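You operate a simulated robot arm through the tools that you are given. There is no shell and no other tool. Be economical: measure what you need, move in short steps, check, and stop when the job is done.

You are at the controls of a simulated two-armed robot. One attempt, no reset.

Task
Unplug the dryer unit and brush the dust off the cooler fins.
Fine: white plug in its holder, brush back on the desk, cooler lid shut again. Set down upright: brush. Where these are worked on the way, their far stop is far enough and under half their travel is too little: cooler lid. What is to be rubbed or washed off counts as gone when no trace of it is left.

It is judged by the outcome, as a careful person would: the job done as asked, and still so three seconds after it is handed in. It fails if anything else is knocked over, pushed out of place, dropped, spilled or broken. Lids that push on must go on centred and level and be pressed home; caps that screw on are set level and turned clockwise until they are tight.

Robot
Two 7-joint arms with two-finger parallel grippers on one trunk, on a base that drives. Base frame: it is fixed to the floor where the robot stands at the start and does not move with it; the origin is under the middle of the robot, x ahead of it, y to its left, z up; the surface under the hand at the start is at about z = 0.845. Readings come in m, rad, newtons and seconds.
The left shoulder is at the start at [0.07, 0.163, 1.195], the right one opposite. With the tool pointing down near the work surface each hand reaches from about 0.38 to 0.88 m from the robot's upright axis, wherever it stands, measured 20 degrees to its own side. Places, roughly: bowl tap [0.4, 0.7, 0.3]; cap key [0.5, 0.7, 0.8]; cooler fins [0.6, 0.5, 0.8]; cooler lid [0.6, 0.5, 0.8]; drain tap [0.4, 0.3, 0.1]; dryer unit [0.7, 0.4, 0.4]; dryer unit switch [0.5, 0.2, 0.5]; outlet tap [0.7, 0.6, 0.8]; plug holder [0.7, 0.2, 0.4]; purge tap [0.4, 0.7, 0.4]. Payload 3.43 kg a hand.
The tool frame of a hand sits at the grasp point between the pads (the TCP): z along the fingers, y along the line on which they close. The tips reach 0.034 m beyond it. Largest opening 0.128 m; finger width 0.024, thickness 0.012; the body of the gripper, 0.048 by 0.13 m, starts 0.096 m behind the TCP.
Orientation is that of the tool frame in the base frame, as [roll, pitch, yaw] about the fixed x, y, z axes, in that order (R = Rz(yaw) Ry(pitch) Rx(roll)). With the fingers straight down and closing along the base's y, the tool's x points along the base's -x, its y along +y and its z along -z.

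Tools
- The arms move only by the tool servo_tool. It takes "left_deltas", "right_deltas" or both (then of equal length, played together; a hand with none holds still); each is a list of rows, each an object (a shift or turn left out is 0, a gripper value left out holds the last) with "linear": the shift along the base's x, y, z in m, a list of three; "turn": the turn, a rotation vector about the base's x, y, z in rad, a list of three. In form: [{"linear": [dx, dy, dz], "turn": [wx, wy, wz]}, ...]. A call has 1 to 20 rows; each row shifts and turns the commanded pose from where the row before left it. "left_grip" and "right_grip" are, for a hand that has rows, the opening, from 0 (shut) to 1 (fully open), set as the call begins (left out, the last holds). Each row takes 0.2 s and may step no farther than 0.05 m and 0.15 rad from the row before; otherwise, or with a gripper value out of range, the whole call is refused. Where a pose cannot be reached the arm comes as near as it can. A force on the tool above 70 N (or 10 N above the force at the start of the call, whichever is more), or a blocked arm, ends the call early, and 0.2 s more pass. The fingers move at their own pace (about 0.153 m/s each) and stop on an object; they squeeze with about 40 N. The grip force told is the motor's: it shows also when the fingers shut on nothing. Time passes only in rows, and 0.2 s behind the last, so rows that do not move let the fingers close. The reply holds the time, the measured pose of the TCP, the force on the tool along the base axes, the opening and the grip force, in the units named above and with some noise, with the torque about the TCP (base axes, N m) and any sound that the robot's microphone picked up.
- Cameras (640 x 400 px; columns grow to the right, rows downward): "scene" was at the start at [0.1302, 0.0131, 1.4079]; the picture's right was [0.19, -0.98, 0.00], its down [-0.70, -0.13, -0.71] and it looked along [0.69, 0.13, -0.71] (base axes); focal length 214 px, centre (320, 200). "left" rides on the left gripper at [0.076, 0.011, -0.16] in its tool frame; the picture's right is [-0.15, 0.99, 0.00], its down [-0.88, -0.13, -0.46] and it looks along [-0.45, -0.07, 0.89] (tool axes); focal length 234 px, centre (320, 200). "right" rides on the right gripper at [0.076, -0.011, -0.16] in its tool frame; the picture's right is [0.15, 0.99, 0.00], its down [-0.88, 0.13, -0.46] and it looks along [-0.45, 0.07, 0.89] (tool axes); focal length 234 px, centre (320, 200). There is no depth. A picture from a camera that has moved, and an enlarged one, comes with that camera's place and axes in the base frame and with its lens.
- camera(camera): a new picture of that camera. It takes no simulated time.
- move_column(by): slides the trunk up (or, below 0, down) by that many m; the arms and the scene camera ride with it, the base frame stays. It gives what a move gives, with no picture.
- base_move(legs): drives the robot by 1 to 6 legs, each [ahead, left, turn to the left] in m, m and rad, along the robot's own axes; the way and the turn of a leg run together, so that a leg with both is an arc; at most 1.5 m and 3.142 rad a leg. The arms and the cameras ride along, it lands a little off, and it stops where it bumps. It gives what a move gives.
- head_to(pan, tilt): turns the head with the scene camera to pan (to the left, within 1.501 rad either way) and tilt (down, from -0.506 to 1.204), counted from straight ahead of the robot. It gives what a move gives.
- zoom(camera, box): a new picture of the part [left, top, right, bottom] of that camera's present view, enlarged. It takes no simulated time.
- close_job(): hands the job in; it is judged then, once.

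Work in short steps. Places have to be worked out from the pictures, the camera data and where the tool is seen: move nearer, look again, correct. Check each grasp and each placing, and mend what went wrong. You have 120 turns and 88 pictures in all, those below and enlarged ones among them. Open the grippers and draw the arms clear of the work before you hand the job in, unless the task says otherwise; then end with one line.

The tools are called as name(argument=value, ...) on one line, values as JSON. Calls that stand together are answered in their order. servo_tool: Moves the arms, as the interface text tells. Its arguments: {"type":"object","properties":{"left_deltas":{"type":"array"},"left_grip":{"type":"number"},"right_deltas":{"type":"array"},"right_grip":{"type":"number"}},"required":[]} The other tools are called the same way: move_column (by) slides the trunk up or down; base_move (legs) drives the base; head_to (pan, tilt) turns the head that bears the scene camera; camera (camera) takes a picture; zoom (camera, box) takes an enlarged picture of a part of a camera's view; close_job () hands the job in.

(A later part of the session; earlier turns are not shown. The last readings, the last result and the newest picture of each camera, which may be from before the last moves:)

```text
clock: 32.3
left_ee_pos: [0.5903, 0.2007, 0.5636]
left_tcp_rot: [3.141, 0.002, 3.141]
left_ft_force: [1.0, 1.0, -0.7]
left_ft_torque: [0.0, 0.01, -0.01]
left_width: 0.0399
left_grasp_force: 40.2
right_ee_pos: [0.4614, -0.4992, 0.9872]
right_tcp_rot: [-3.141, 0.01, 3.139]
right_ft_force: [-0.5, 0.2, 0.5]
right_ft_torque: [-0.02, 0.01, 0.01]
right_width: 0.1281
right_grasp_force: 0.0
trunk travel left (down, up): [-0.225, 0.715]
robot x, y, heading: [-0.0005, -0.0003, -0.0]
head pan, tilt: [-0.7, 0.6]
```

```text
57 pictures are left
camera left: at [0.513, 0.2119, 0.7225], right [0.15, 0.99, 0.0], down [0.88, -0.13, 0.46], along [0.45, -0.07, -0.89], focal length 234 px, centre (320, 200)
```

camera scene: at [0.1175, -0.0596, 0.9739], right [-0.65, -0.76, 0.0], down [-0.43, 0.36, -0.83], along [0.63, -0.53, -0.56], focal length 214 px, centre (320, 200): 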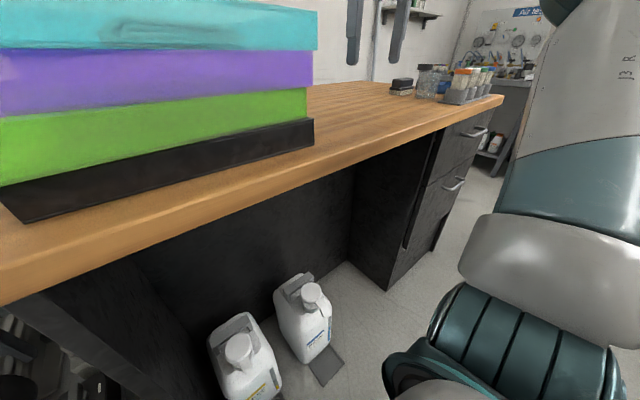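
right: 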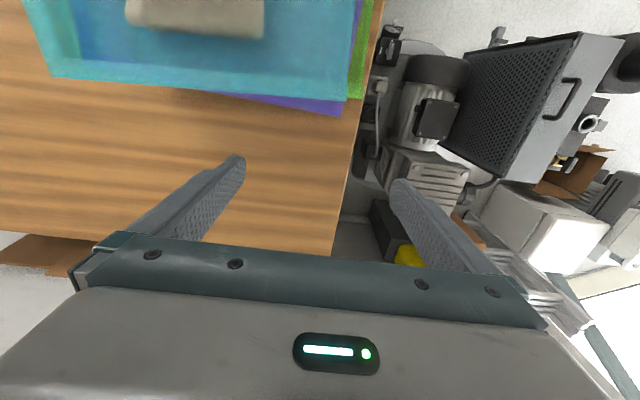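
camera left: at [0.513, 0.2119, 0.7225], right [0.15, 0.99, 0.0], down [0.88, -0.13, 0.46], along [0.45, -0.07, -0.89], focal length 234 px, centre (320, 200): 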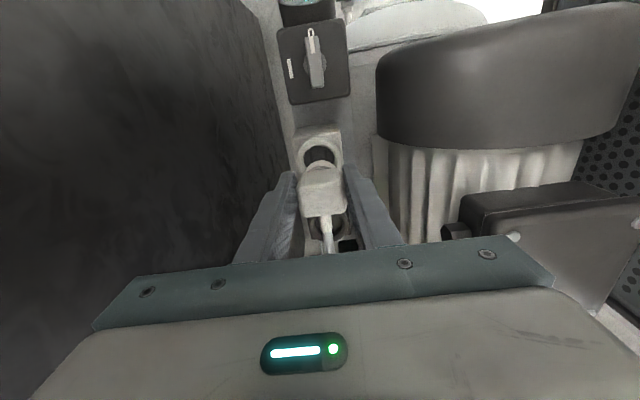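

Plug is free; socket at ≈[0.59,0.20,0.445]. I zoom on the holder ring showing past the plug.

zoom(camera="left", box=[270, 120, 390, 260])

head_to(pan=0.35, tilt=0.75)

zoom(camera="scene", box=[250, 130, 370, 280])

```text
2.86 times, centred on (330, 190) of left
camera zoom: at [0.513, 0.2119, 0.7225], right [0.15, 0.99, 0.0], down [0.88, -0.13, 0.46], along [0.45, -0.07, -0.89], focal length 669 px, centre (291, 229)
```

zoom: 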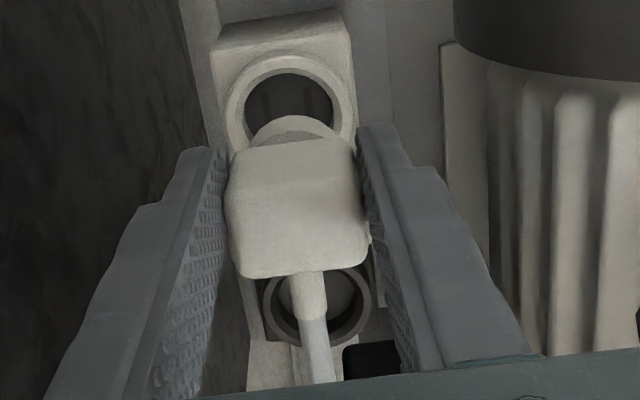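

```text
clock: 33.6
left_ee_pos: [0.5904, 0.1996, 0.5635]
left_tcp_rot: [3.141, 0.001, -3.141]
left_ft_force: [0.5, -0.5, -0.9]
left_ft_torque: [0.01, -0.01, -0.05]
left_width: 0.0404
left_grasp_force: 40.5
right_ee_pos: [0.4605, -0.5001, 0.986]
right_tcp_rot: [3.141, 0.012, 3.14]
right_ft_force: [0.6, 0.2, 0.1]
right_ft_torque: [0.0, 0.01, 0.01]
right_width: 0.128
right_grasp_force: 0.0
trunk travel left (down, up): [-0.225, 0.715]
robot x, y, heading: [-0.0022, 0.0011, -0.001]
head pan, tilt: [0.351, 0.75]
```

```text
2.67 times, centred on (310, 205) of scene
camera zoom: at [0.1281, 0.0258, 0.9609], right [0.34, -0.94, 0.0], down [-0.64, -0.23, -0.73], along [0.69, 0.25, -0.68], focal length 572 px, centre (347, 187)
```

zoom: 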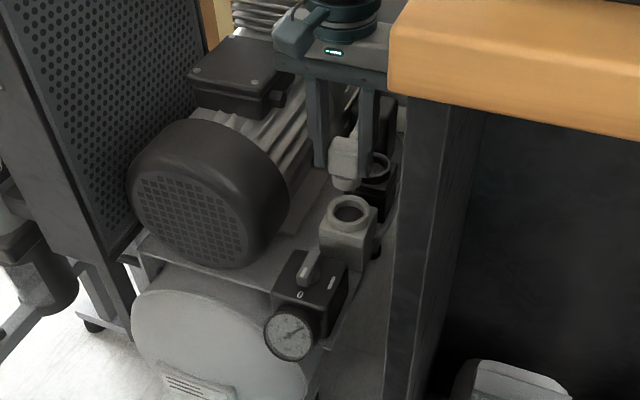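

I move the plug forward toward the holder at this height and look again.

servo_tool(left_deltas=[{"linear": [0.03, 0, 0.01]}, {"linear": [0.03, -0.001, 0]}, {"linear": [0.03, 0, 0]}, {"linear": [0, 0, 0]}])

zoom(camera="scene", box=[290, 150, 350, 240])

zoom(camera="left", box=[270, 120, 390, 260])

```text
clock: 34.6
left_ee_pos: [0.6589, 0.2202, 0.5775]
left_tcp_rot: [-3.14, -0.001, 3.141]
left_ft_force: [0.0, 0.2, -1.1]
left_ft_torque: [-0.02, -0.04, 0.0]
left_width: 0.0398
left_grasp_force: 39.8
left hand out of reach, approached as far as the arm can: row 2, 3
right_ee_pos: [0.4595, -0.501, 0.9875]
right_tcp_rot: [3.141, 0.01, 3.139]
right_ft_force: [-0.1, 0.1, -0.8]
right_ft_torque: [-0.01, 0.03, 0.0]
right_width: 0.128
right_grasp_force: 0.2
trunk travel left (down, up): [-0.225, 0.715]
robot x, y, heading: [0.0006, -0.0005, -0.002]
head pan, tilt: [0.351, 0.75]
```

```text
4.44 times, centred on (320, 195) of scene
camera zoom: at [0.128, 0.0258, 0.9609], right [0.34, -0.94, 0.0], down [-0.64, -0.23, -0.73], along [0.69, 0.25, -0.68], focal length 953 px, centre (320, 222)
```

zoom: 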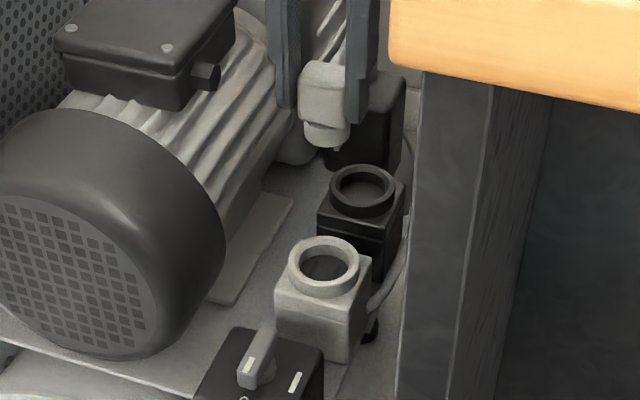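

```text
2.86 times, centred on (330, 190) of left
camera zoom: at [0.5819, 0.2322, 0.7381], right [0.15, 0.99, 0.0], down [0.88, -0.13, 0.46], along [0.45, -0.07, -0.89], focal length 669 px, centre (291, 229)
```

zoom: 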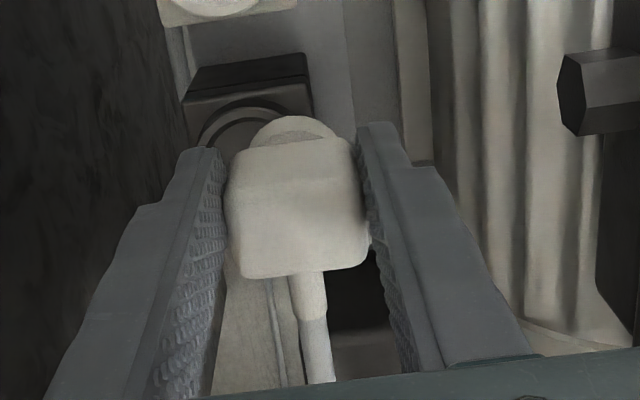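

Holder ring clearly seen: same y as the socket (~0.199), x≈0.685. The reach limit pushes the hand to +y, so I'll shift the base to the right to get the target further to the arm's own side: first hand up/left, then strafe 8 cm.

servo_tool(left_deltas=[{"linear": [-0.02, 0.01, 0.03]}, {"linear": [-0.01, 0.03, 0.01]}, {"linear": [0, 0, 0]}])

base_move(legs=[[0, -0.08, 0]])

```text
clock: 35.4
left_ee_pos: [0.6303, 0.259, 0.6187]
left_tcp_rot: [-3.141, 0.0, -3.14]
left_ft_force: [0.4, 0.2, -0.1]
left_ft_torque: [0.01, -0.03, -0.04]
left_width: 0.0402
left_grasp_force: 40.2
right_ee_pos: [0.4618, -0.5008, 0.9865]
right_tcp_rot: [3.141, 0.009, 3.141]
right_ft_force: [-0.3, 0.4, -0.8]
right_ft_torque: [0.01, 0.0, -0.03]
right_width: 0.1279
right_grasp_force: 0.0
trunk travel left (down, up): [-0.225, 0.715]
robot x, y, heading: [-0.0006, 0.0017, -0.0]
head pan, tilt: [0.351, 0.75]
```

```text
clock: 36.5
left_ee_pos: [0.6289, 0.1793, 0.6179]
left_tcp_rot: [3.14, -0.002, -3.141]
left_ft_force: [0.3, -0.4, -1.1]
left_ft_torque: [0.05, 0.01, 0.01]
left_width: 0.0401
left_grasp_force: 40.3
right_ee_pos: [0.4611, -0.5815, 0.987]
right_tcp_rot: [3.139, 0.01, -3.141]
right_ft_force: [-0.7, -0.3, -0.7]
right_ft_torque: [0.05, 0.02, -0.03]
right_width: 0.1278
right_grasp_force: 0.1
trunk travel left (down, up): [-0.225, 0.715]
robot x, y, heading: [0.0008, -0.0819, 0.001]
head pan, tilt: [0.351, 0.75]
```

Now move above the holder.

servo_tool(left_deltas=[{"linear": [0.01, 0.02, 0]}, {"linear": [0.025, 0, 0]}, {"linear": [0.021, 0, -0.01]}, {"linear": [0, 0, -0.02]}, {"linear": [0, 0, 0]}])

camera(camera="scene")

```text
clock: 37.7
left_ee_pos: [0.6855, 0.1995, 0.5891]
left_tcp_rot: [-3.141, 0.001, 3.141]
left_ft_force: [-0.9, -0.5, -1.2]
left_ft_torque: [0.02, -0.01, -0.01]
left_width: 0.0402
left_grasp_force: 39.7
right_ee_pos: [0.461, -0.5809, 0.9866]
right_tcp_rot: [-3.141, 0.009, 3.141]
right_ft_force: [-0.2, -0.4, 0.2]
right_ft_torque: [-0.03, -0.02, -0.02]
right_width: 0.1278
right_grasp_force: 0.0
trunk travel left (down, up): [-0.225, 0.715]
robot x, y, heading: [0.0012, -0.0845, -0.001]
head pan, tilt: [0.351, 0.75]
```

```text
52 pictures are left
camera scene: at [0.128, -0.0542, 0.9609], right [0.34, -0.94, 0.0], down [-0.64, -0.23, -0.73], along [0.69, 0.25, -0.68], focal length 214 px, centre (320, 200)
```

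scene: 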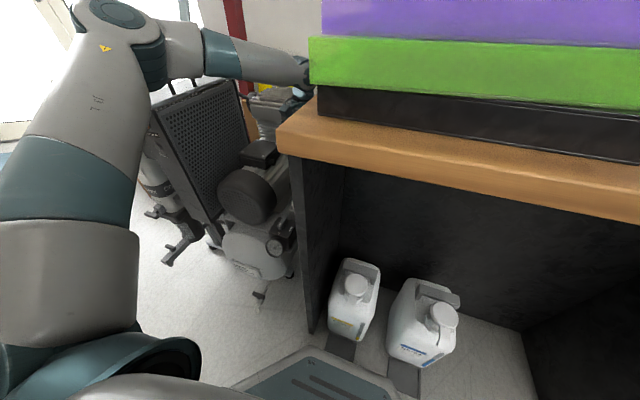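

I descend partway and check alignment with the left camera.

servo_tool(left_deltas=[{"linear": [-0.0025, -0.0015, -0.02]}, {"linear": [0, 0, -0.02]}, {"linear": [0, 0, 0]}])

zoom(camera="left", box=[270, 120, 390, 260])

```text
clock: 38.5
left_ee_pos: [0.683, 0.1977, 0.5492]
left_tcp_rot: [-3.142, 0.001, -3.14]
left_ft_force: [0.3, 0.4, -0.8]
left_ft_torque: [-0.01, -0.01, -0.03]
left_width: 0.0396
left_grasp_force: 40.0
right_ee_pos: [0.4609, -0.5797, 0.9872]
right_tcp_rot: [-3.141, 0.009, 3.14]
right_ft_force: [-0.4, 0.4, 0.2]
right_ft_torque: [-0.01, -0.01, 0.01]
right_width: 0.128
right_grasp_force: 0.0
trunk travel left (down, up): [-0.225, 0.715]
robot x, y, heading: [-0.002, -0.0801, 0.005]
head pan, tilt: [0.351, 0.75]
```

```text
2.86 times, centred on (330, 190) of left
camera zoom: at [0.6063, 0.2097, 0.7081], right [0.15, 0.99, 0.0], down [0.88, -0.13, 0.46], along [0.45, -0.07, -0.89], focal length 669 px, centre (291, 229)
```

zoom: 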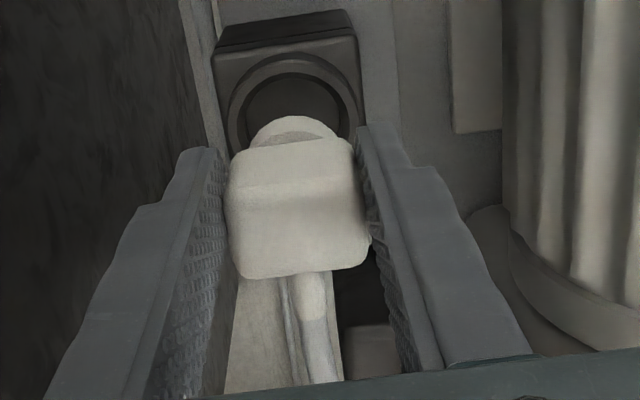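

Compared with the reference picture at the socket, the holder is ~3–4 mm nearer in x and 1 mm left. I correct and lower gently.

servo_tool(left_deltas=[{"linear": [-0.0037, 0.0012, 0]}, {"linear": [0, 0, 0]}, {"linear": [0, 0, -0.012]}, {"linear": [0, 0, -0.01]}, {"linear": [0, 0, 0]}])

zoom(camera="left", box=[270, 120, 390, 260])

```text
clock: 39.7
left_ee_pos: [0.6802, 0.1985, 0.5263]
left_tcp_rot: [-3.141, -0.001, 3.141]
left_ft_force: [-1.1, 0.2, -0.3]
left_ft_torque: [-0.01, 0.01, 0.0]
left_width: 0.0401
left_grasp_force: 39.4
right_ee_pos: [0.4605, -0.5807, 0.9871]
right_tcp_rot: [3.141, 0.011, 3.14]
right_ft_force: [0.1, -0.3, 0.6]
right_ft_torque: [0.0, 0.01, -0.02]
right_width: 0.1282
right_grasp_force: 0.1
trunk travel left (down, up): [-0.225, 0.715]
robot x, y, heading: [-0.0015, -0.0829, -0.001]
head pan, tilt: [0.351, 0.75]
```

```text
2.86 times, centred on (330, 190) of left
camera zoom: at [0.6021, 0.211, 0.6863], right [0.15, 0.99, 0.0], down [0.88, -0.13, 0.46], along [0.45, -0.07, -0.89], focal length 669 px, centre (291, 229)
```

zoom: 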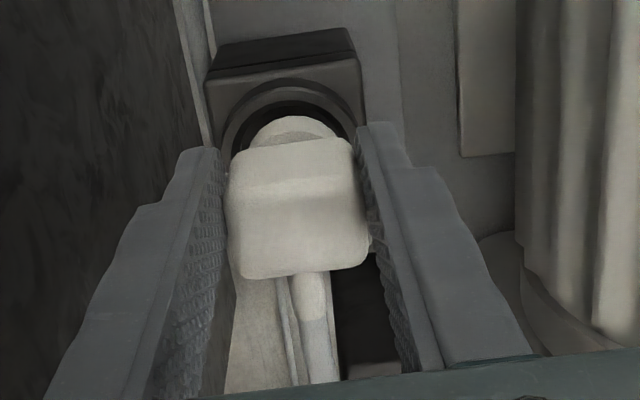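

Well centred. Lower to the seated height.

servo_tool(left_deltas=[{"linear": [0, 0, -0.008]}, {"linear": [0, 0, -0.008]}, {"linear": [0, 0, -0.008]}, {"linear": [0, 0, 0]}])

zoom(camera="left", box=[230, 60, 430, 260])

```text
clock: 40.7
left_ee_pos: [0.6795, 0.1977, 0.5046]
left_tcp_rot: [-3.14, 0.007, -3.14]
left_ft_force: [15.3, -6.3, 5.2]
left_ft_torque: [-0.28, -0.75, -0.07]
left_width: 0.0401
left_grasp_force: 40.0
right_ee_pos: [0.4617, -0.5825, 0.9878]
right_tcp_rot: [-3.14, 0.011, 3.14]
right_ft_force: [0.5, 0.3, 0.0]
right_ft_torque: [-0.01, 0.02, -0.01]
right_width: 0.128
right_grasp_force: 0.0
trunk travel left (down, up): [-0.225, 0.715]
robot x, y, heading: [0.0033, -0.0819, -0.005]
head pan, tilt: [0.351, 0.75]
```

```text
2.00 times, centred on (330, 160) of left
camera zoom: at [0.6011, 0.2109, 0.6637], right [0.15, 0.99, 0.0], down [0.88, -0.13, 0.46], along [0.46, -0.07, -0.89], focal length 468 px, centre (300, 280)
```

zoom: 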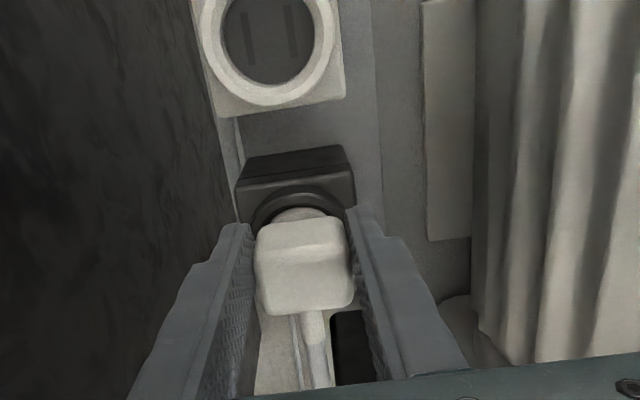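

It's inside the ring with slight side load (+x). I relieve 2 mm and press down.

servo_tool(left_deltas=[{"linear": [0.002, -0.001, 0]}, {"linear": [0, 0, -0.005]}, {"linear": [0, 0, -0.005]}, {"linear": [0, 0, -0.004]}, {"linear": [0, 0, 0]}])

```text
clock: 41.9
left_ee_pos: [0.6725, 0.2002, 0.4955]
left_tcp_rot: [-3.138, 0.007, 3.14]
left_ft_force: [9.0, -18.7, 31.2]
left_ft_torque: [-0.74, -0.39, -0.21]
left_width: 0.0395
left_grasp_force: 40.2
left hand out of reach, approached as far as the arm can: row 1, 3
right_ee_pos: [0.4585, -0.5818, 0.9873]
right_tcp_rot: [3.138, 0.013, 3.14]
right_ft_force: [-0.6, -0.8, -0.2]
right_ft_torque: [0.03, -0.02, 0.03]
right_width: 0.1281
right_grasp_force: 0.0
trunk travel left (down, up): [-0.225, 0.715]
robot x, y, heading: [-0.0045, -0.0809, 0.002]
head pan, tilt: [0.351, 0.75]
```

zoom(camera="left", box=[230, 60, 430, 260])

```text
2.00 times, centred on (330, 160) of left
camera zoom: at [0.5947, 0.2123, 0.6552], right [0.15, 0.99, 0.0], down [0.88, -0.13, 0.46], along [0.46, -0.07, -0.89], focal length 468 px, centre (300, 280)
```

zoom: 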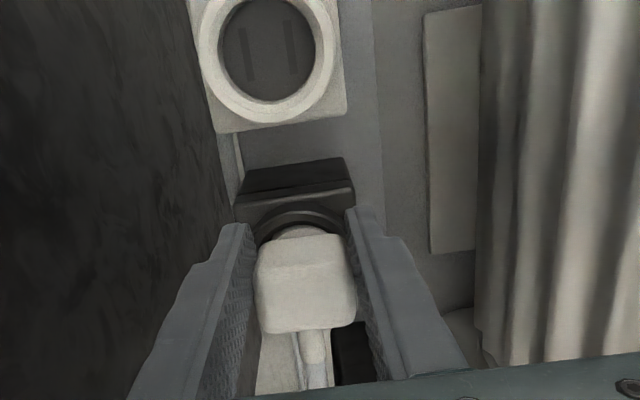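

Plug sits in the holder; the hand slid slightly on it because of reach. I release and inspect.

servo_tool(left_deltas=[{"linear": [0, 0, 0]}, {"linear": [0, 0, 0]}, {"linear": [0, 0, 0.03]}, {"linear": [0, 0, 0.03]}, {"linear": [0, 0, 0.03]}], left_grip=0.5)

zoom(camera="left", box=[230, 60, 430, 260])

```text
clock: 43.1
left_ee_pos: [0.6732, 0.2026, 0.5816]
left_tcp_rot: [3.139, 0.001, 3.141]
left_ft_force: [0.0, 0.3, -0.3]
left_ft_torque: [0.0, -0.02, -0.03]
left_width: 0.0642
left_grasp_force: 0.1
right_ee_pos: [0.4616, -0.5815, 0.9871]
right_tcp_rot: [3.14, 0.01, -3.141]
right_ft_force: [0.6, 0.8, -0.2]
right_ft_torque: [0.01, -0.02, 0.01]
right_width: 0.1277
right_grasp_force: 0.0
trunk travel left (down, up): [-0.225, 0.715]
robot x, y, heading: [0.0008, -0.0786, -0.001]
head pan, tilt: [0.351, 0.75]
```

```text
2.00 times, centred on (330, 160) of left
camera zoom: at [0.5972, 0.2139, 0.7407], right [0.15, 0.99, 0.0], down [0.88, -0.13, 0.46], along [0.45, -0.07, -0.89], focal length 468 px, centre (300, 280)
```

zoom: 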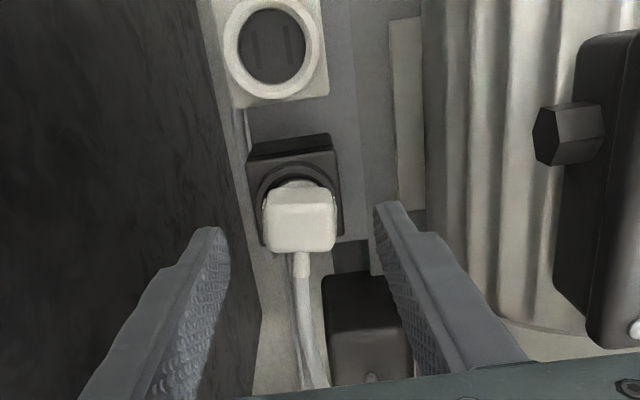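

Looks seated as it was in the socket. To be sure, I press gently on top with closed fingers.

servo_tool(left_deltas=[{"linear": [0.006, -0.003, 0]}, {"linear": [0, 0, 0]}, {"linear": [0, 0, -0.02]}, {"linear": [0, 0, -0.015]}, {"linear": [0, 0, -0.008]}, {"linear": [0, 0, -0.008]}, {"linear": [0, 0, -0.008]}, {"linear": [0, 0, -0.004]}], left_grip=0.0)

```text
clock: 44.9
left_ee_pos: [0.6793, 0.1985, 0.5301]
left_tcp_rot: [3.141, 0.019, -3.14]
left_ft_force: [-7.5, 6.3, 66.2]
left_ft_torque: [0.3, 0.17, 0.06]
left_width: 0.0
left_grasp_force: 33.0
right_ee_pos: [0.4558, -0.5823, 0.9908]
right_tcp_rot: [3.14, 0.018, -3.141]
right_ft_force: [-0.2, 0.6, 0.3]
right_ft_torque: [-0.03, 0.03, -0.02]
right_width: 0.128
right_grasp_force: 0.0
trunk travel left (down, up): [-0.225, 0.715]
robot x, y, heading: [-0.0042, -0.0796, 0.003]
head pan, tilt: [0.351, 0.75]
```

Solid at plug top z≈0.496 under 66 N: seated. I retreat up and raise the trunk to inspect the cooler lid.

servo_tool(left_deltas=[{"linear": [0, 0, 0.03]}, {"linear": [0, 0, 0.04]}, {"linear": [0, 0.02, 0.04]}, {"linear": [-0.02, 0.03, 0.03]}], left_grip=0.6)

move_column(by=0.45)

zoom(camera="scene", box=[120, 120, 360, 320])

camera(camera="left")

```text
clock: 45.9
left_ee_pos: [0.6601, 0.2503, 0.6578]
left_tcp_rot: [3.141, -0.001, 3.141]
left_ft_force: [0.2, -0.1, 0.3]
left_ft_torque: [0.02, -0.01, -0.02]
left_width: 0.0768
left_grasp_force: 0.1
right_ee_pos: [0.4609, -0.58, 0.987]
right_tcp_rot: [3.141, 0.008, 3.141]
right_ft_force: [-0.3, 0.1, -0.2]
right_ft_torque: [0.02, -0.03, 0.0]
right_width: 0.128
right_grasp_force: 0.1
trunk travel left (down, up): [-0.225, 0.715]
robot x, y, heading: [-0.0024, -0.0821, -0.001]
head pan, tilt: [0.351, 0.75]
```

```text
refused: 0.45 is not a number from -0.4 to 0.4
```

```text
2.00 times, centred on (240, 220) of scene
camera zoom: at [0.1273, -0.054, 0.961], right [0.34, -0.94, 0.0], down [-0.64, -0.23, -0.73], along [0.69, 0.25, -0.68], focal length 429 px, centre (480, 160)
```

zoom: 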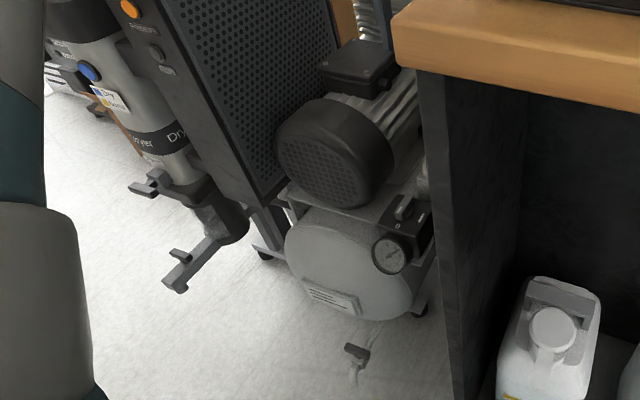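

```text
45 pictures are left
camera left: at [0.5829, 0.2619, 0.8178], right [0.15, 0.99, 0.0], down [0.88, -0.13, 0.45], along [0.45, -0.07, -0.89], focal length 234 px, centre (320, 200)
```

left: 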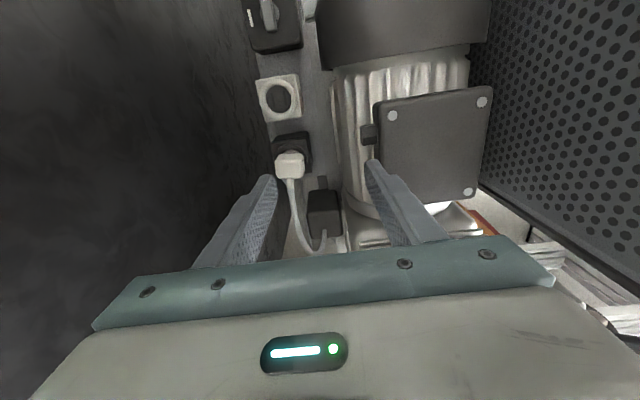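

Plug stays put. Raise the trunk 0.4 and look at the cooler.

move_column(by=0.4)

head_to(pan=0.75, tilt=0.8)

camera(camera="scene")

```text
clock: 49.7
left_ee_pos: [0.6604, 0.2484, 1.0572]
left_tcp_rot: [3.142, 0.0, -3.142]
left_ft_force: [-0.3, 0.5, -0.3]
left_ft_torque: [0.0, 0.01, -0.01]
left_width: 0.0771
left_grasp_force: 0.0
right_ee_pos: [0.4616, -0.5799, 1.3876]
right_tcp_rot: [-3.141, 0.009, -3.141]
right_ft_force: [0.8, -0.4, -0.2]
right_ft_torque: [0.0, -0.01, 0.0]
right_width: 0.1279
right_grasp_force: 0.0
trunk travel left (down, up): [-0.625, 0.315]
robot x, y, heading: [0.0019, -0.0833, 0.004]
head pan, tilt: [0.351, 0.75]
```

```text
clock: 50.6
left_ee_pos: [0.6599, 0.2492, 1.0585]
left_tcp_rot: [3.141, 0.0, -3.141]
left_ft_force: [-1.0, 0.0, -1.2]
left_ft_torque: [0.0, -0.01, 0.0]
left_width: 0.077
left_grasp_force: 0.0
right_ee_pos: [0.4618, -0.5803, 1.3875]
right_tcp_rot: [-3.141, 0.008, -3.141]
right_ft_force: [-0.1, 0.1, 0.7]
right_ft_torque: [0.01, 0.04, 0.02]
right_width: 0.1282
right_grasp_force: 0.1
trunk travel left (down, up): [-0.625, 0.315]
robot x, y, heading: [-0.0006, -0.0813, -0.002]
head pan, tilt: [0.75, 0.799]
```

```text
44 pictures are left
camera scene: at [0.1092, -0.0278, 1.357], right [0.68, -0.73, 0.0], down [-0.52, -0.49, -0.7], along [0.51, 0.47, -0.72], focal length 214 px, centre (320, 200)
```

scene: 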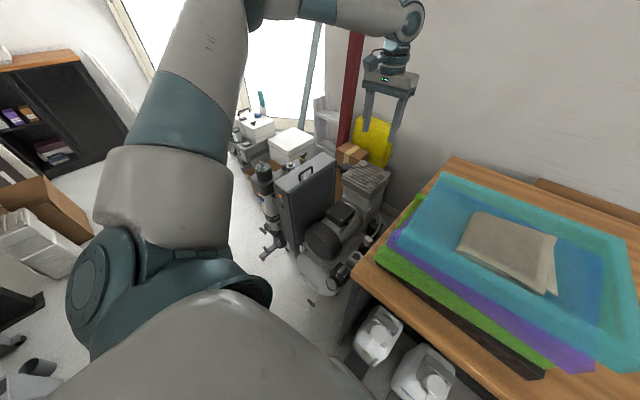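

zoom(camera="scene", box=[240, 130, 360, 270])

```text
2.86 times, centred on (300, 200) of scene
camera zoom: at [0.1092, -0.0278, 1.357], right [0.68, -0.73, 0.0], down [-0.52, -0.49, -0.7], along [0.51, 0.47, -0.72], focal length 613 px, centre (377, 200)
```

zoom: 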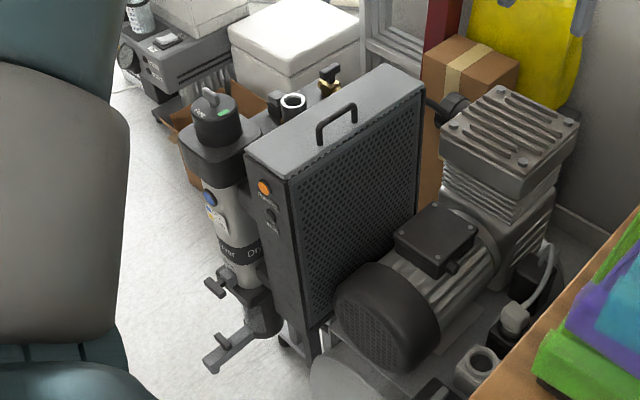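

Lid ≈ x .455–.745, y .468–.554, z≈.78, handle bar along x at ≈[.57,.481,.82], so hinge likely on the +y edge. I take a close look with the left camera.

servo_tool(left_deltas=[{"linear": [-0.03, 0.035, 0]}, {"linear": [-0.03, 0.035, 0]}, {"linear": [-0.03, 0.035, 0]}, {"linear": [-0.02, 0.04, 0]}, {"linear": [0, 0.04, -0.02]}, {"linear": [0, 0.03, -0.03]}, {"linear": [0, 0, 0]}])

camera(camera="left")

```text
clock: 52.2
left_ee_pos: [0.5504, 0.4663, 1.0079]
left_tcp_rot: [3.142, -0.001, 3.141]
left_ft_force: [0.1, -0.3, 0.3]
left_ft_torque: [0.02, -0.02, 0.01]
left_width: 0.0767
left_grasp_force: 0.1
right_ee_pos: [0.46, -0.5813, 1.3868]
right_tcp_rot: [3.141, 0.01, -3.141]
right_ft_force: [-0.7, 0.1, 0.1]
right_ft_torque: [0.02, -0.02, 0.01]
right_width: 0.128
right_grasp_force: 0.1
trunk travel left (down, up): [-0.625, 0.315]
robot x, y, heading: [0.0019, -0.0816, 0.002]
head pan, tilt: [0.75, 0.799]
```

```text
42 pictures are left
camera left: at [0.474, 0.4778, 1.1682], right [0.15, 0.99, 0.0], down [0.88, -0.13, 0.46], along [0.45, -0.07, -0.89], focal length 234 px, centre (320, 200)
```

left: 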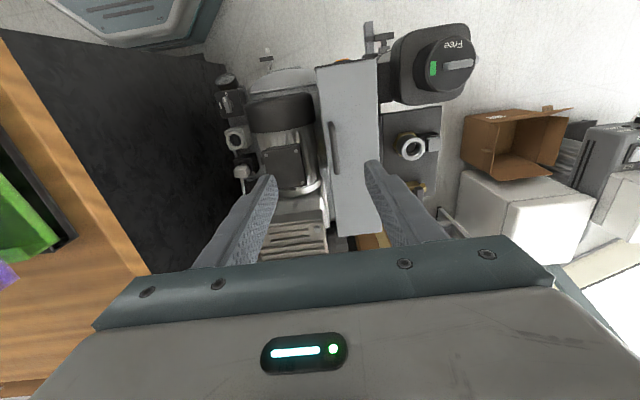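

Handle bar: x .529–.605, y .484, top z≈.825. Now fetch the brush: raise the left hand well above the trays first, then drive right.

servo_tool(left_deltas=[{"linear": [-0.01, -0.02, 0.04]}, {"linear": [-0.01, -0.02, 0.04]}, {"linear": [-0.01, -0.02, 0.04]}, {"linear": [-0.01, 0, 0.045]}, {"linear": [0, 0, 0.045]}, {"linear": [0, 0, 0.045]}, {"linear": [0, 0, 0.045]}])

base_move(legs=[[0, -0.5, 0]])

head_to(pan=-0.45, tilt=0.7)

camera(camera="scene")

```text
clock: 53.8
left_ee_pos: [0.5102, 0.4033, 1.3101]
left_tcp_rot: [-3.141, -0.001, -3.139]
left_ft_force: [-0.3, -0.3, 0.5]
left_ft_torque: [0.03, -0.01, 0.0]
left_width: 0.0769
left_grasp_force: 0.0
right_ee_pos: [0.4606, -0.5824, 1.387]
right_tcp_rot: [3.141, 0.011, -3.14]
right_ft_force: [-0.7, 0.4, 0.1]
right_ft_torque: [-0.01, -0.01, -0.03]
right_width: 0.1281
right_grasp_force: 0.1
trunk travel left (down, up): [-0.625, 0.315]
robot x, y, heading: [-0.0006, -0.0816, 0.003]
head pan, tilt: [0.75, 0.799]
```

```text
clock: 56.7
left_ee_pos: [0.511, -0.0955, 1.3088]
left_tcp_rot: [3.139, 0.001, -3.138]
left_ft_force: [-0.6, 0.2, -0.2]
left_ft_torque: [-0.03, -0.01, -0.02]
left_width: 0.0767
left_grasp_force: 0.0
right_ee_pos: [0.4612, -1.0805, 1.3867]
right_tcp_rot: [-3.141, 0.01, -3.14]
right_ft_force: [0.0, 0.4, 0.1]
right_ft_torque: [0.01, 0.02, -0.03]
right_width: 0.1278
right_grasp_force: 0.1
trunk travel left (down, up): [-0.625, 0.315]
robot x, y, heading: [0.0001, -0.5826, -0.004]
head pan, tilt: [0.75, 0.799]
```

```text
clock: 58.1
left_ee_pos: [0.5116, -0.0957, 1.3091]
left_tcp_rot: [-3.141, 0.001, -3.138]
left_ft_force: [-0.4, 0.5, 0.2]
left_ft_torque: [0.01, -0.02, 0.0]
left_width: 0.077
left_grasp_force: 0.1
right_ee_pos: [0.4616, -1.0793, 1.3866]
right_tcp_rot: [-3.141, 0.011, -3.141]
right_ft_force: [-0.5, 0.4, -0.1]
right_ft_torque: [-0.05, 0.0, -0.01]
right_width: 0.1282
right_grasp_force: 0.0
trunk travel left (down, up): [-0.625, 0.315]
robot x, y, heading: [-0.0005, -0.5816, -0.002]
head pan, tilt: [-0.45, 0.7]
```

```text
41 pictures are left
camera scene: at [0.1269, -0.6204, 1.3652], right [-0.43, -0.9, 0.0], down [-0.58, 0.28, -0.76], along [0.69, -0.33, -0.64], focal length 214 px, centre (320, 200)
```

scene: 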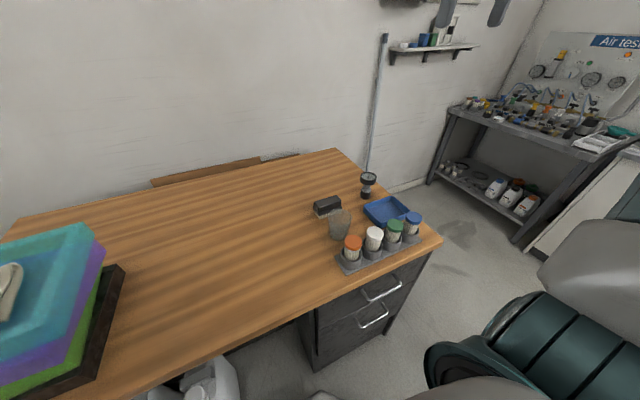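

zoom(camera="scene", box=[290, 160, 440, 280])

```text
3.33 times, centred on (365, 220) of scene
camera zoom: at [0.1269, -0.6204, 1.3652], right [-0.43, -0.9, 0.0], down [-0.58, 0.28, -0.76], along [0.69, -0.33, -0.64], focal length 715 px, centre (170, 133)
```

zoom: 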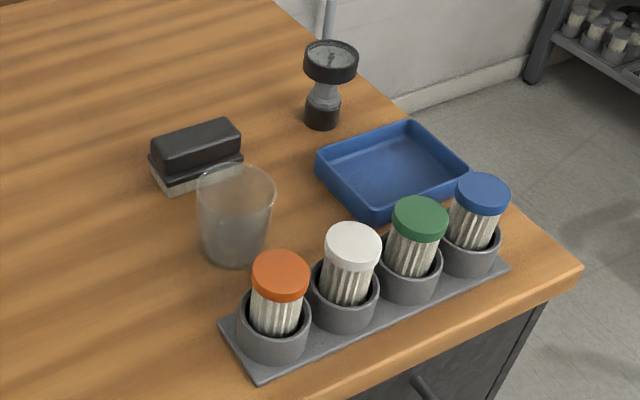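

Brush top ≈[.60,-.88,.90], long axis along y; the cup is close at x .46–.535. I move the right hand above and turn it 90° to close across the brush's width.

servo_tool(right_deltas=[{"linear": [0.015, 0.0275, -0.03]}, {"linear": [0.015, 0.0275, -0.03]}, {"linear": [0.015, 0.0275, -0.03]}, {"linear": [0.015, 0.0275, -0.03]}, {"linear": [0.015, 0.0275, -0.03]}, {"linear": [0.015, 0.0275, -0.03]}, {"linear": [0.015, 0.0275, -0.03]}, {"linear": [0.015, 0.0, -0.03]}, {"turn": [0, 0, -0.1428]}, {"turn": [0, 0, -0.1428]}, {"turn": [0, 0, -0.1428]}, {"turn": [0, 0, -0.1428]}, {"turn": [0, 0, -0.1428]}, {"turn": [0, 0, -0.1428]}, {"turn": [0, 0, -0.1428]}, {"turn": [0, 0, -0.1428]}, {"turn": [0, 0, -0.1428]}, {"turn": [0, 0, -0.1428]}, {"turn": [0, 0, -0.1428]}], right_grip=0.6)

camera(camera="right")

```text
clock: 62.1
left_ee_pos: [0.5108, -0.095, 1.3085]
left_tcp_rot: [-3.141, 0.0, -3.14]
left_ft_force: [-0.1, 0.2, 0.8]
left_ft_torque: [0.01, 0.02, -0.02]
left_width: 0.0769
left_grasp_force: 0.1
right_ee_pos: [0.5833, -0.8885, 1.1472]
right_tcp_rot: [3.141, 0.012, 1.571]
right_ft_force: [-0.3, -0.1, -0.2]
right_ft_torque: [0.0, -0.02, -0.03]
right_width: 0.0773
right_grasp_force: 0.1
trunk travel left (down, up): [-0.625, 0.315]
robot x, y, heading: [-0.0002, -0.5812, 0.007]
head pan, tilt: [-0.45, 0.7]
```

```text
39 pictures are left
camera right: at [0.5727, -0.8107, 1.3066], right [0.99, 0.15, 0.0], down [0.13, -0.88, 0.46], along [0.07, -0.46, -0.89], focal length 234 px, centre (320, 200)
```

right: 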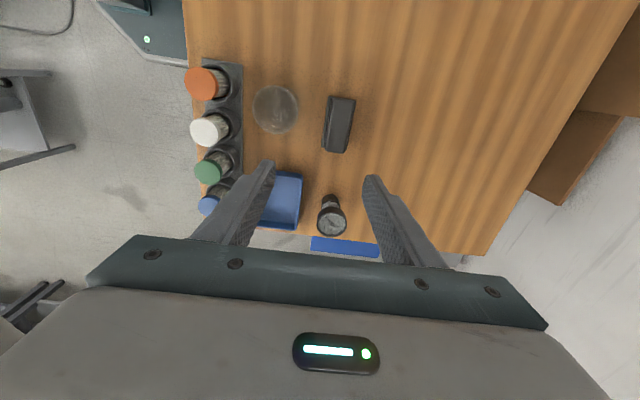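

Brush centre ≈[.61,-.878], long axis along y. Move above and lower to refine.

servo_tool(right_deltas=[{"linear": [0.015, 0.005, -0.035], "turn": [0.012, 0, 0]}, {"linear": [0.012, 0.0055, -0.035]}, {"linear": [0, 0, -0.035]}, {"linear": [0, 0, -0.03]}, {"linear": [0, 0, 0]}])

camera(camera="right")

```text
clock: 63.3
left_ee_pos: [0.5103, -0.0954, 1.3088]
left_tcp_rot: [-3.141, 0.001, -3.138]
left_ft_force: [-0.4, -0.2, 0.1]
left_ft_torque: [0.03, 0.01, -0.02]
left_width: 0.0767
left_grasp_force: 0.0
right_ee_pos: [0.6092, -0.8779, 1.0115]
right_tcp_rot: [3.141, -0.001, 1.572]
right_ft_force: [0.4, -0.2, -0.8]
right_ft_torque: [0.01, -0.01, 0.03]
right_width: 0.0769
right_grasp_force: 0.0
trunk travel left (down, up): [-0.625, 0.315]
robot x, y, heading: [0.0015, -0.5828, 0.001]
head pan, tilt: [-0.45, 0.7]
```

```text
38 pictures are left
camera right: at [0.5989, -0.8018, 1.1734], right [0.99, 0.15, 0.0], down [0.13, -0.88, 0.45], along [0.07, -0.45, -0.89], focal length 234 px, centre (320, 200)
```

right: 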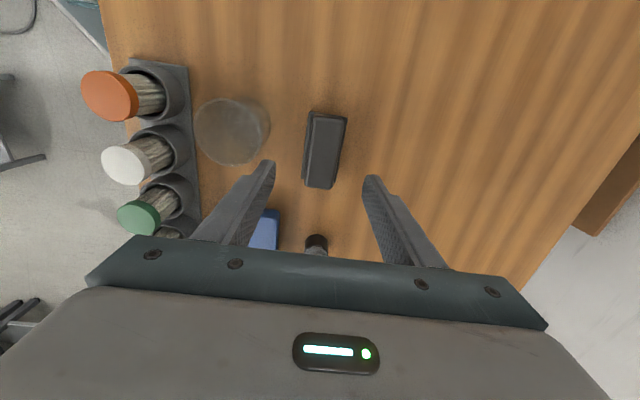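

Refined centre ≈[.615,-.875]. Narrow the grip and descend to just above.

servo_tool(right_deltas=[{"linear": [0.006, 0.003, -0.02]}, {"linear": [0, 0, -0.03]}, {"linear": [0, 0, -0.026]}, {"linear": [0, 0, 0]}], right_grip=0.52)

camera(camera="right")

zoom(camera="scene", box=[290, 160, 390, 250])

```text
clock: 64.3
left_ee_pos: [0.5114, -0.0961, 1.3087]
left_tcp_rot: [-3.141, 0.0, -3.138]
left_ft_force: [-0.1, -0.7, 0.4]
left_ft_torque: [-0.03, 0.02, 0.01]
left_width: 0.0768
left_grasp_force: 0.0
right_ee_pos: [0.6152, -0.8737, 0.9354]
right_tcp_rot: [3.141, -0.002, 1.573]
right_ft_force: [-0.5, -1.6, 0.9]
right_ft_torque: [-0.03, 0.02, -0.02]
right_width: 0.0664
right_grasp_force: 0.0
trunk travel left (down, up): [-0.625, 0.315]
robot x, y, heading: [0.0038, -0.5818, -0.001]
head pan, tilt: [-0.45, 0.7]
```

```text
37 pictures are left
camera right: at [0.605, -0.7985, 1.0973], right [0.99, 0.15, 0.0], down [0.13, -0.88, 0.45], along [0.07, -0.45, -0.89], focal length 234 px, centre (320, 200)
```

right: 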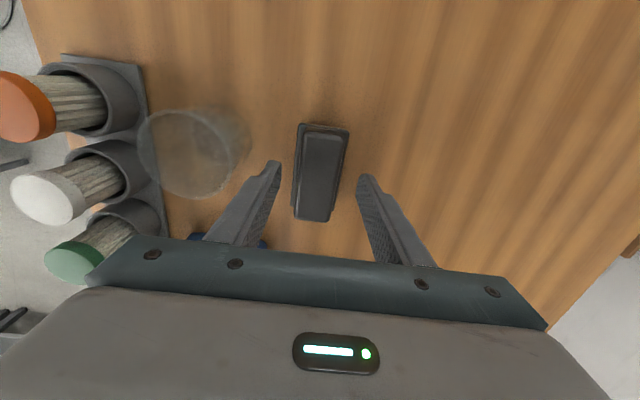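

```text
4.44 times, centred on (340, 205) of scene
camera zoom: at [0.1268, -0.6201, 1.3652], right [-0.43, -0.9, 0.0], down [-0.58, 0.28, -0.76], along [0.69, -0.33, -0.64], focal length 953 px, centre (231, 178)
```

zoom: 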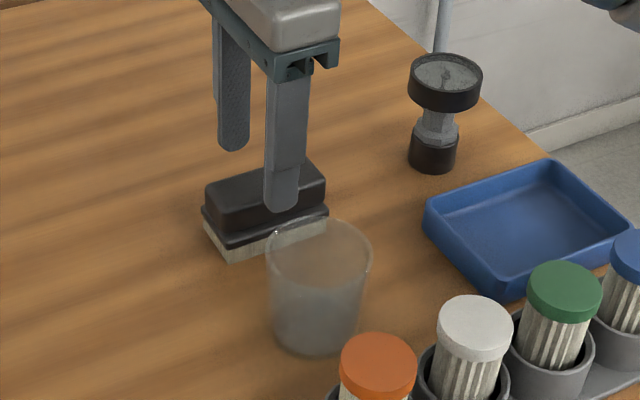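

Aligned. Descend 27 mm and close.

servo_tool(right_deltas=[{"linear": [0.001, 0, -0.015]}, {"linear": [0, 0, -0.012]}, {"linear": [0, 0, 0]}])

servo_tool(right_deltas=[{"linear": [0, 0, 0]}, {"linear": [0, 0, 0]}, {"linear": [0, 0, 0]}], right_grip=0.0)

zoom(camera="scene", box=[290, 160, 390, 250])

```text
clock: 65.1
left_ee_pos: [0.5108, -0.0956, 1.3097]
left_tcp_rot: [3.141, 0.001, -3.138]
left_ft_force: [-0.5, 0.8, -0.5]
left_ft_torque: [-0.01, 0.04, 0.0]
left_width: 0.077
left_grasp_force: 0.1
right_ee_pos: [0.6165, -0.8744, 0.9097]
right_tcp_rot: [3.141, -0.003, 1.573]
right_ft_force: [0.5, -0.4, 0.4]
right_ft_torque: [-0.01, -0.03, -0.01]
right_width: 0.0667
right_grasp_force: 0.1
trunk travel left (down, up): [-0.625, 0.315]
robot x, y, heading: [0.0018, -0.5823, 0.003]
head pan, tilt: [-0.45, 0.7]
```

```text
clock: 65.9
left_ee_pos: [0.5109, -0.0957, 1.3071]
left_tcp_rot: [-3.141, 0.0, -3.137]
left_ft_force: [0.1, 0.2, -0.2]
left_ft_torque: [0.02, 0.0, -0.05]
left_width: 0.0766
left_grasp_force: 0.0
right_ee_pos: [0.616, -0.8744, 0.9092]
right_tcp_rot: [-3.141, -0.001, 1.572]
right_ft_force: [0.3, 0.2, 0.9]
right_ft_torque: [0.01, -0.03, -0.02]
right_width: 0.0367
right_grasp_force: 40.2
trunk travel left (down, up): [-0.625, 0.315]
robot x, y, heading: [0.0029, -0.582, 0.006]
head pan, tilt: [-0.45, 0.7]
```

```text
4.44 times, centred on (340, 205) of scene
camera zoom: at [0.1271, -0.6204, 1.3652], right [-0.43, -0.9, 0.0], down [-0.58, 0.28, -0.76], along [0.69, -0.33, -0.64], focal length 953 px, centre (231, 178)
```

zoom: 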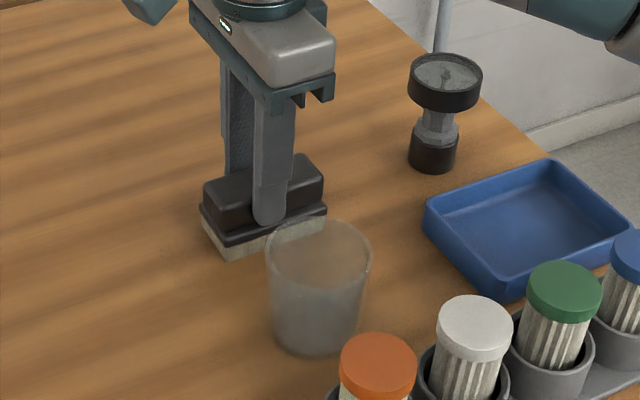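

Brush gripped (37 mm); bristles end 64 mm below the TCP. Lift, turn back, and drive left to y≈0.2 for the lid.

servo_tool(right_deltas=[{"linear": [0, 0, 0.045]}, {"linear": [0, 0, 0.045]}, {"linear": [0, 0, 0.045]}, {"linear": [0, 0, 0.045]}, {"linear": [0, 0, 0.045], "turn": [0, 0, 0.1428]}, {"linear": [0, 0, 0.045], "turn": [0, 0, 0.1428]}, {"linear": [0, 0, 0.045], "turn": [0, 0, 0.1428]}, {"linear": [0, 0, 0.045], "turn": [0, 0, 0.1428]}, {"turn": [0, 0, 0.1428]}, {"turn": [0, 0, 0.1428]}, {"turn": [0, 0, 0.1428]}, {"turn": [0, 0, 0.1428]}, {"turn": [0, 0, 0.1428]}, {"turn": [0, 0, 0.1428]}, {"turn": [0, 0, 0.1428]}])

base_move(legs=[[0, 0.78, 0]])

head_to(pan=0.45, tilt=0.75)

camera(camera="scene")

```text
clock: 69.1
left_ee_pos: [0.5104, -0.0956, 1.3078]
left_tcp_rot: [3.142, 0.0, -3.138]
left_ft_force: [0.6, -0.8, -0.3]
left_ft_torque: [0.0, 0.02, 0.01]
left_width: 0.0768
left_grasp_force: 0.0
right_ee_pos: [0.6166, -0.8751, 1.2683]
right_tcp_rot: [3.14, 0.0, -3.139]
right_ft_force: [-1.1, -1.0, -0.1]
right_ft_torque: [0.02, 0.02, 0.03]
right_width: 0.0372
right_grasp_force: 40.0
trunk travel left (down, up): [-0.625, 0.315]
robot x, y, heading: [-0.002, -0.5806, 0.004]
head pan, tilt: [-0.45, 0.7]
```

```text
clock: 73.3
left_ee_pos: [0.5107, 0.6874, 1.3079]
left_tcp_rot: [-3.141, 0.001, -3.139]
left_ft_force: [-0.3, 0.5, -0.1]
left_ft_torque: [0.04, 0.0, -0.02]
left_width: 0.0765
left_grasp_force: 0.0
right_ee_pos: [0.6169, -0.0906, 1.2692]
right_tcp_rot: [-3.14, -0.002, -3.14]
right_ft_force: [-0.1, 0.6, -1.3]
right_ft_torque: [0.0, -0.02, 0.0]
right_width: 0.0371
right_grasp_force: 40.2
trunk travel left (down, up): [-0.625, 0.315]
robot x, y, heading: [-0.0009, 0.2049, 0.004]
head pan, tilt: [-0.45, 0.7]
```

```text
clock: 74.5
left_ee_pos: [0.5096, 0.6869, 1.3087]
left_tcp_rot: [-3.14, 0.0, -3.141]
left_ft_force: [-1.0, 0.0, -0.2]
left_ft_torque: [0.01, -0.03, 0.01]
left_width: 0.0766
left_grasp_force: 0.0
right_ee_pos: [0.6152, -0.0917, 1.2689]
right_tcp_rot: [3.141, -0.002, 3.141]
right_ft_force: [-0.5, -0.5, -0.8]
right_ft_torque: [0.02, 0.01, 0.01]
right_width: 0.0369
right_grasp_force: 40.4
trunk travel left (down, up): [-0.625, 0.315]
robot x, y, heading: [0.0021, 0.2036, 0.002]
head pan, tilt: [0.45, 0.75]
```

```text
34 pictures are left
camera scene: at [0.1244, 0.2363, 1.3609], right [0.43, -0.9, 0.0], down [-0.61, -0.3, -0.73], along [0.66, 0.32, -0.68], focal length 214 px, centre (320, 200)
```

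scene: 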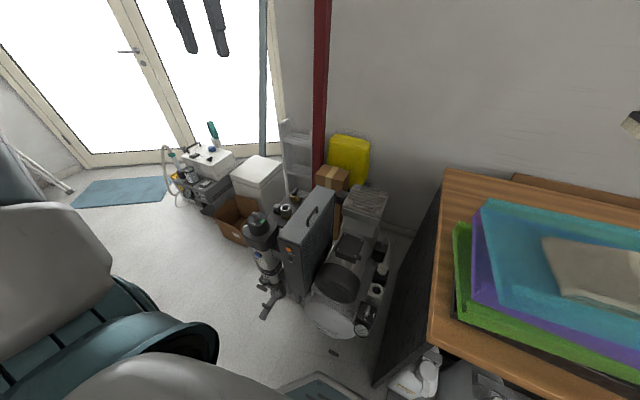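

Clear. Move the left hand down above the handle.

servo_tool(left_deltas=[{"linear": [0.0057, -0.0203, -0.0379]}, {"linear": [0.0057, -0.0203, -0.0379]}, {"linear": [0.0057, -0.0203, -0.0379]}, {"linear": [0.0057, -0.0203, -0.0379]}, {"linear": [0.0057, -0.0203, -0.0379]}, {"linear": [0.0057, -0.0203, -0.0379]}, {"linear": [0.0057, -0.0203, -0.0379]}, {"linear": [0.0057, -0.0203, -0.0379]}, {"linear": [0.0057, -0.0203, -0.0379]}, {"linear": [0.0057, -0.0203, -0.0329]}, {"linear": [0, 0, 0]}], left_grip=0.5)

camera(camera="left")

zoom(camera="scene", box=[250, 160, 370, 270])

```text
clock: 77.0
left_ee_pos: [0.5673, 0.4835, 0.9336]
left_tcp_rot: [3.141, 0.002, -3.141]
left_ft_force: [-0.5, 0.2, -0.1]
left_ft_torque: [-0.05, 0.0, -0.02]
left_width: 0.0641
left_grasp_force: 0.1
right_ee_pos: [0.6146, -0.0917, 1.2698]
right_tcp_rot: [3.141, -0.004, -3.14]
right_ft_force: [0.4, -0.4, -1.0]
right_ft_torque: [0.0, -0.05, 0.02]
right_width: 0.037
right_grasp_force: 40.2
trunk travel left (down, up): [-0.625, 0.315]
robot x, y, heading: [0.0005, 0.2022, -0.002]
head pan, tilt: [0.45, 0.75]
```

```text
33 pictures are left
camera left: at [0.4897, 0.4963, 1.0936], right [0.14, 0.99, 0.0], down [0.88, -0.13, 0.46], along [0.45, -0.07, -0.89], focal length 234 px, centre (320, 200)
```

left: 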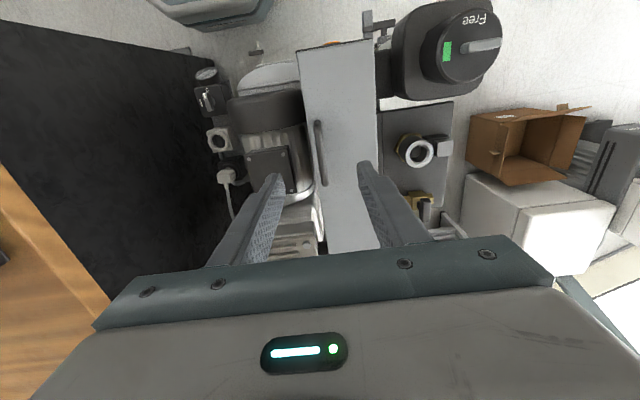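

```text
3.64 times, centred on (310, 215) of scene
camera zoom: at [0.1234, 0.2367, 1.361], right [0.44, -0.9, 0.0], down [-0.61, -0.3, -0.73], along [0.66, 0.32, -0.68], focal length 780 px, centre (356, 146)
```

zoom: 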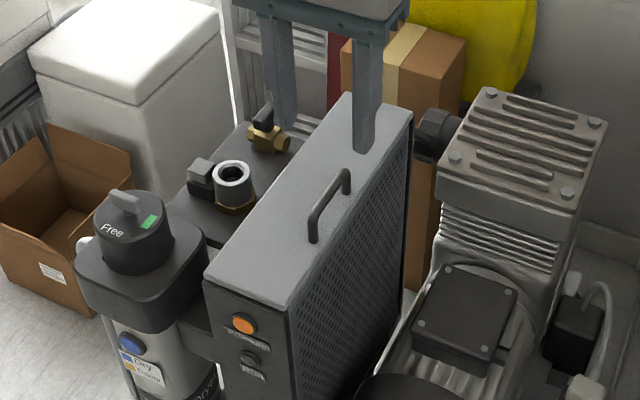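

Handle bar centre ≈[.562,.484,.835]. Descend to TCP z≈.842 and grip.

servo_tool(left_deltas=[{"linear": [-0.005, 0, -0.03]}, {"linear": [0, 0, -0.03]}, {"linear": [0, 0, -0.02]}, {"linear": [0, 0, -0.012]}, {"linear": [0, 0, 0]}])

servo_tool(left_deltas=[{"linear": [0, 0, 0]}, {"linear": [0, 0, 0]}, {"linear": [0, 0, 0]}], left_grip=0.0)

zoom(camera="scene", box=[250, 150, 370, 260])

```text
clock: 78.2
left_ee_pos: [0.563, 0.4833, 0.8422]
left_tcp_rot: [3.141, 0.0, -3.139]
left_ft_force: [0.1, -0.5, 0.3]
left_ft_torque: [0.0, 0.02, 0.01]
left_width: 0.0641
left_grasp_force: 0.1
right_ee_pos: [0.6155, -0.0907, 1.2683]
right_tcp_rot: [-3.141, -0.001, -3.142]
right_ft_force: [0.6, 0.5, -1.0]
right_ft_torque: [-0.02, 0.03, 0.02]
right_width: 0.0371
right_grasp_force: 40.2
trunk travel left (down, up): [-0.625, 0.315]
robot x, y, heading: [-0.0018, 0.2058, 0.002]
head pan, tilt: [0.45, 0.75]
```

```text
clock: 79.0
left_ee_pos: [0.5629, 0.4849, 0.8417]
left_tcp_rot: [-3.141, 0.002, -3.141]
left_ft_force: [0.2, 4.3, 1.1]
left_ft_torque: [0.13, 0.25, -0.12]
left_width: 0.0095
left_grasp_force: 43.4
right_ee_pos: [0.6159, -0.0915, 1.2682]
right_tcp_rot: [3.141, -0.002, 3.141]
right_ft_force: [1.0, -0.2, -0.7]
right_ft_torque: [0.0, 0.07, -0.01]
right_width: 0.037
right_grasp_force: 39.9
trunk travel left (down, up): [-0.625, 0.315]
robot x, y, heading: [-0.0003, 0.2037, -0.001]
head pan, tilt: [0.45, 0.75]
```

```text
3.64 times, centred on (310, 205) of scene
camera zoom: at [0.1245, 0.2369, 1.3609], right [0.44, -0.9, 0.0], down [-0.61, -0.3, -0.73], along [0.66, 0.32, -0.68], focal length 780 px, centre (356, 182)
```

zoom: 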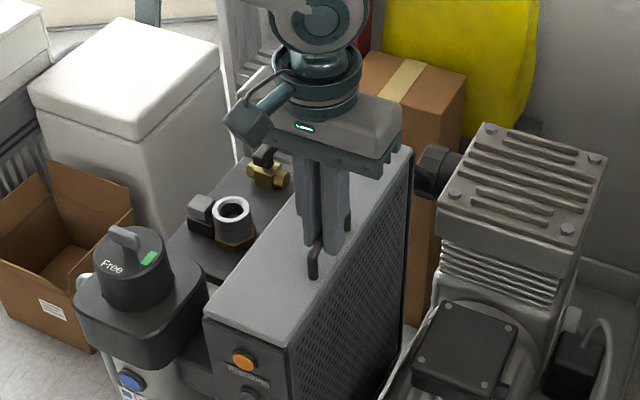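

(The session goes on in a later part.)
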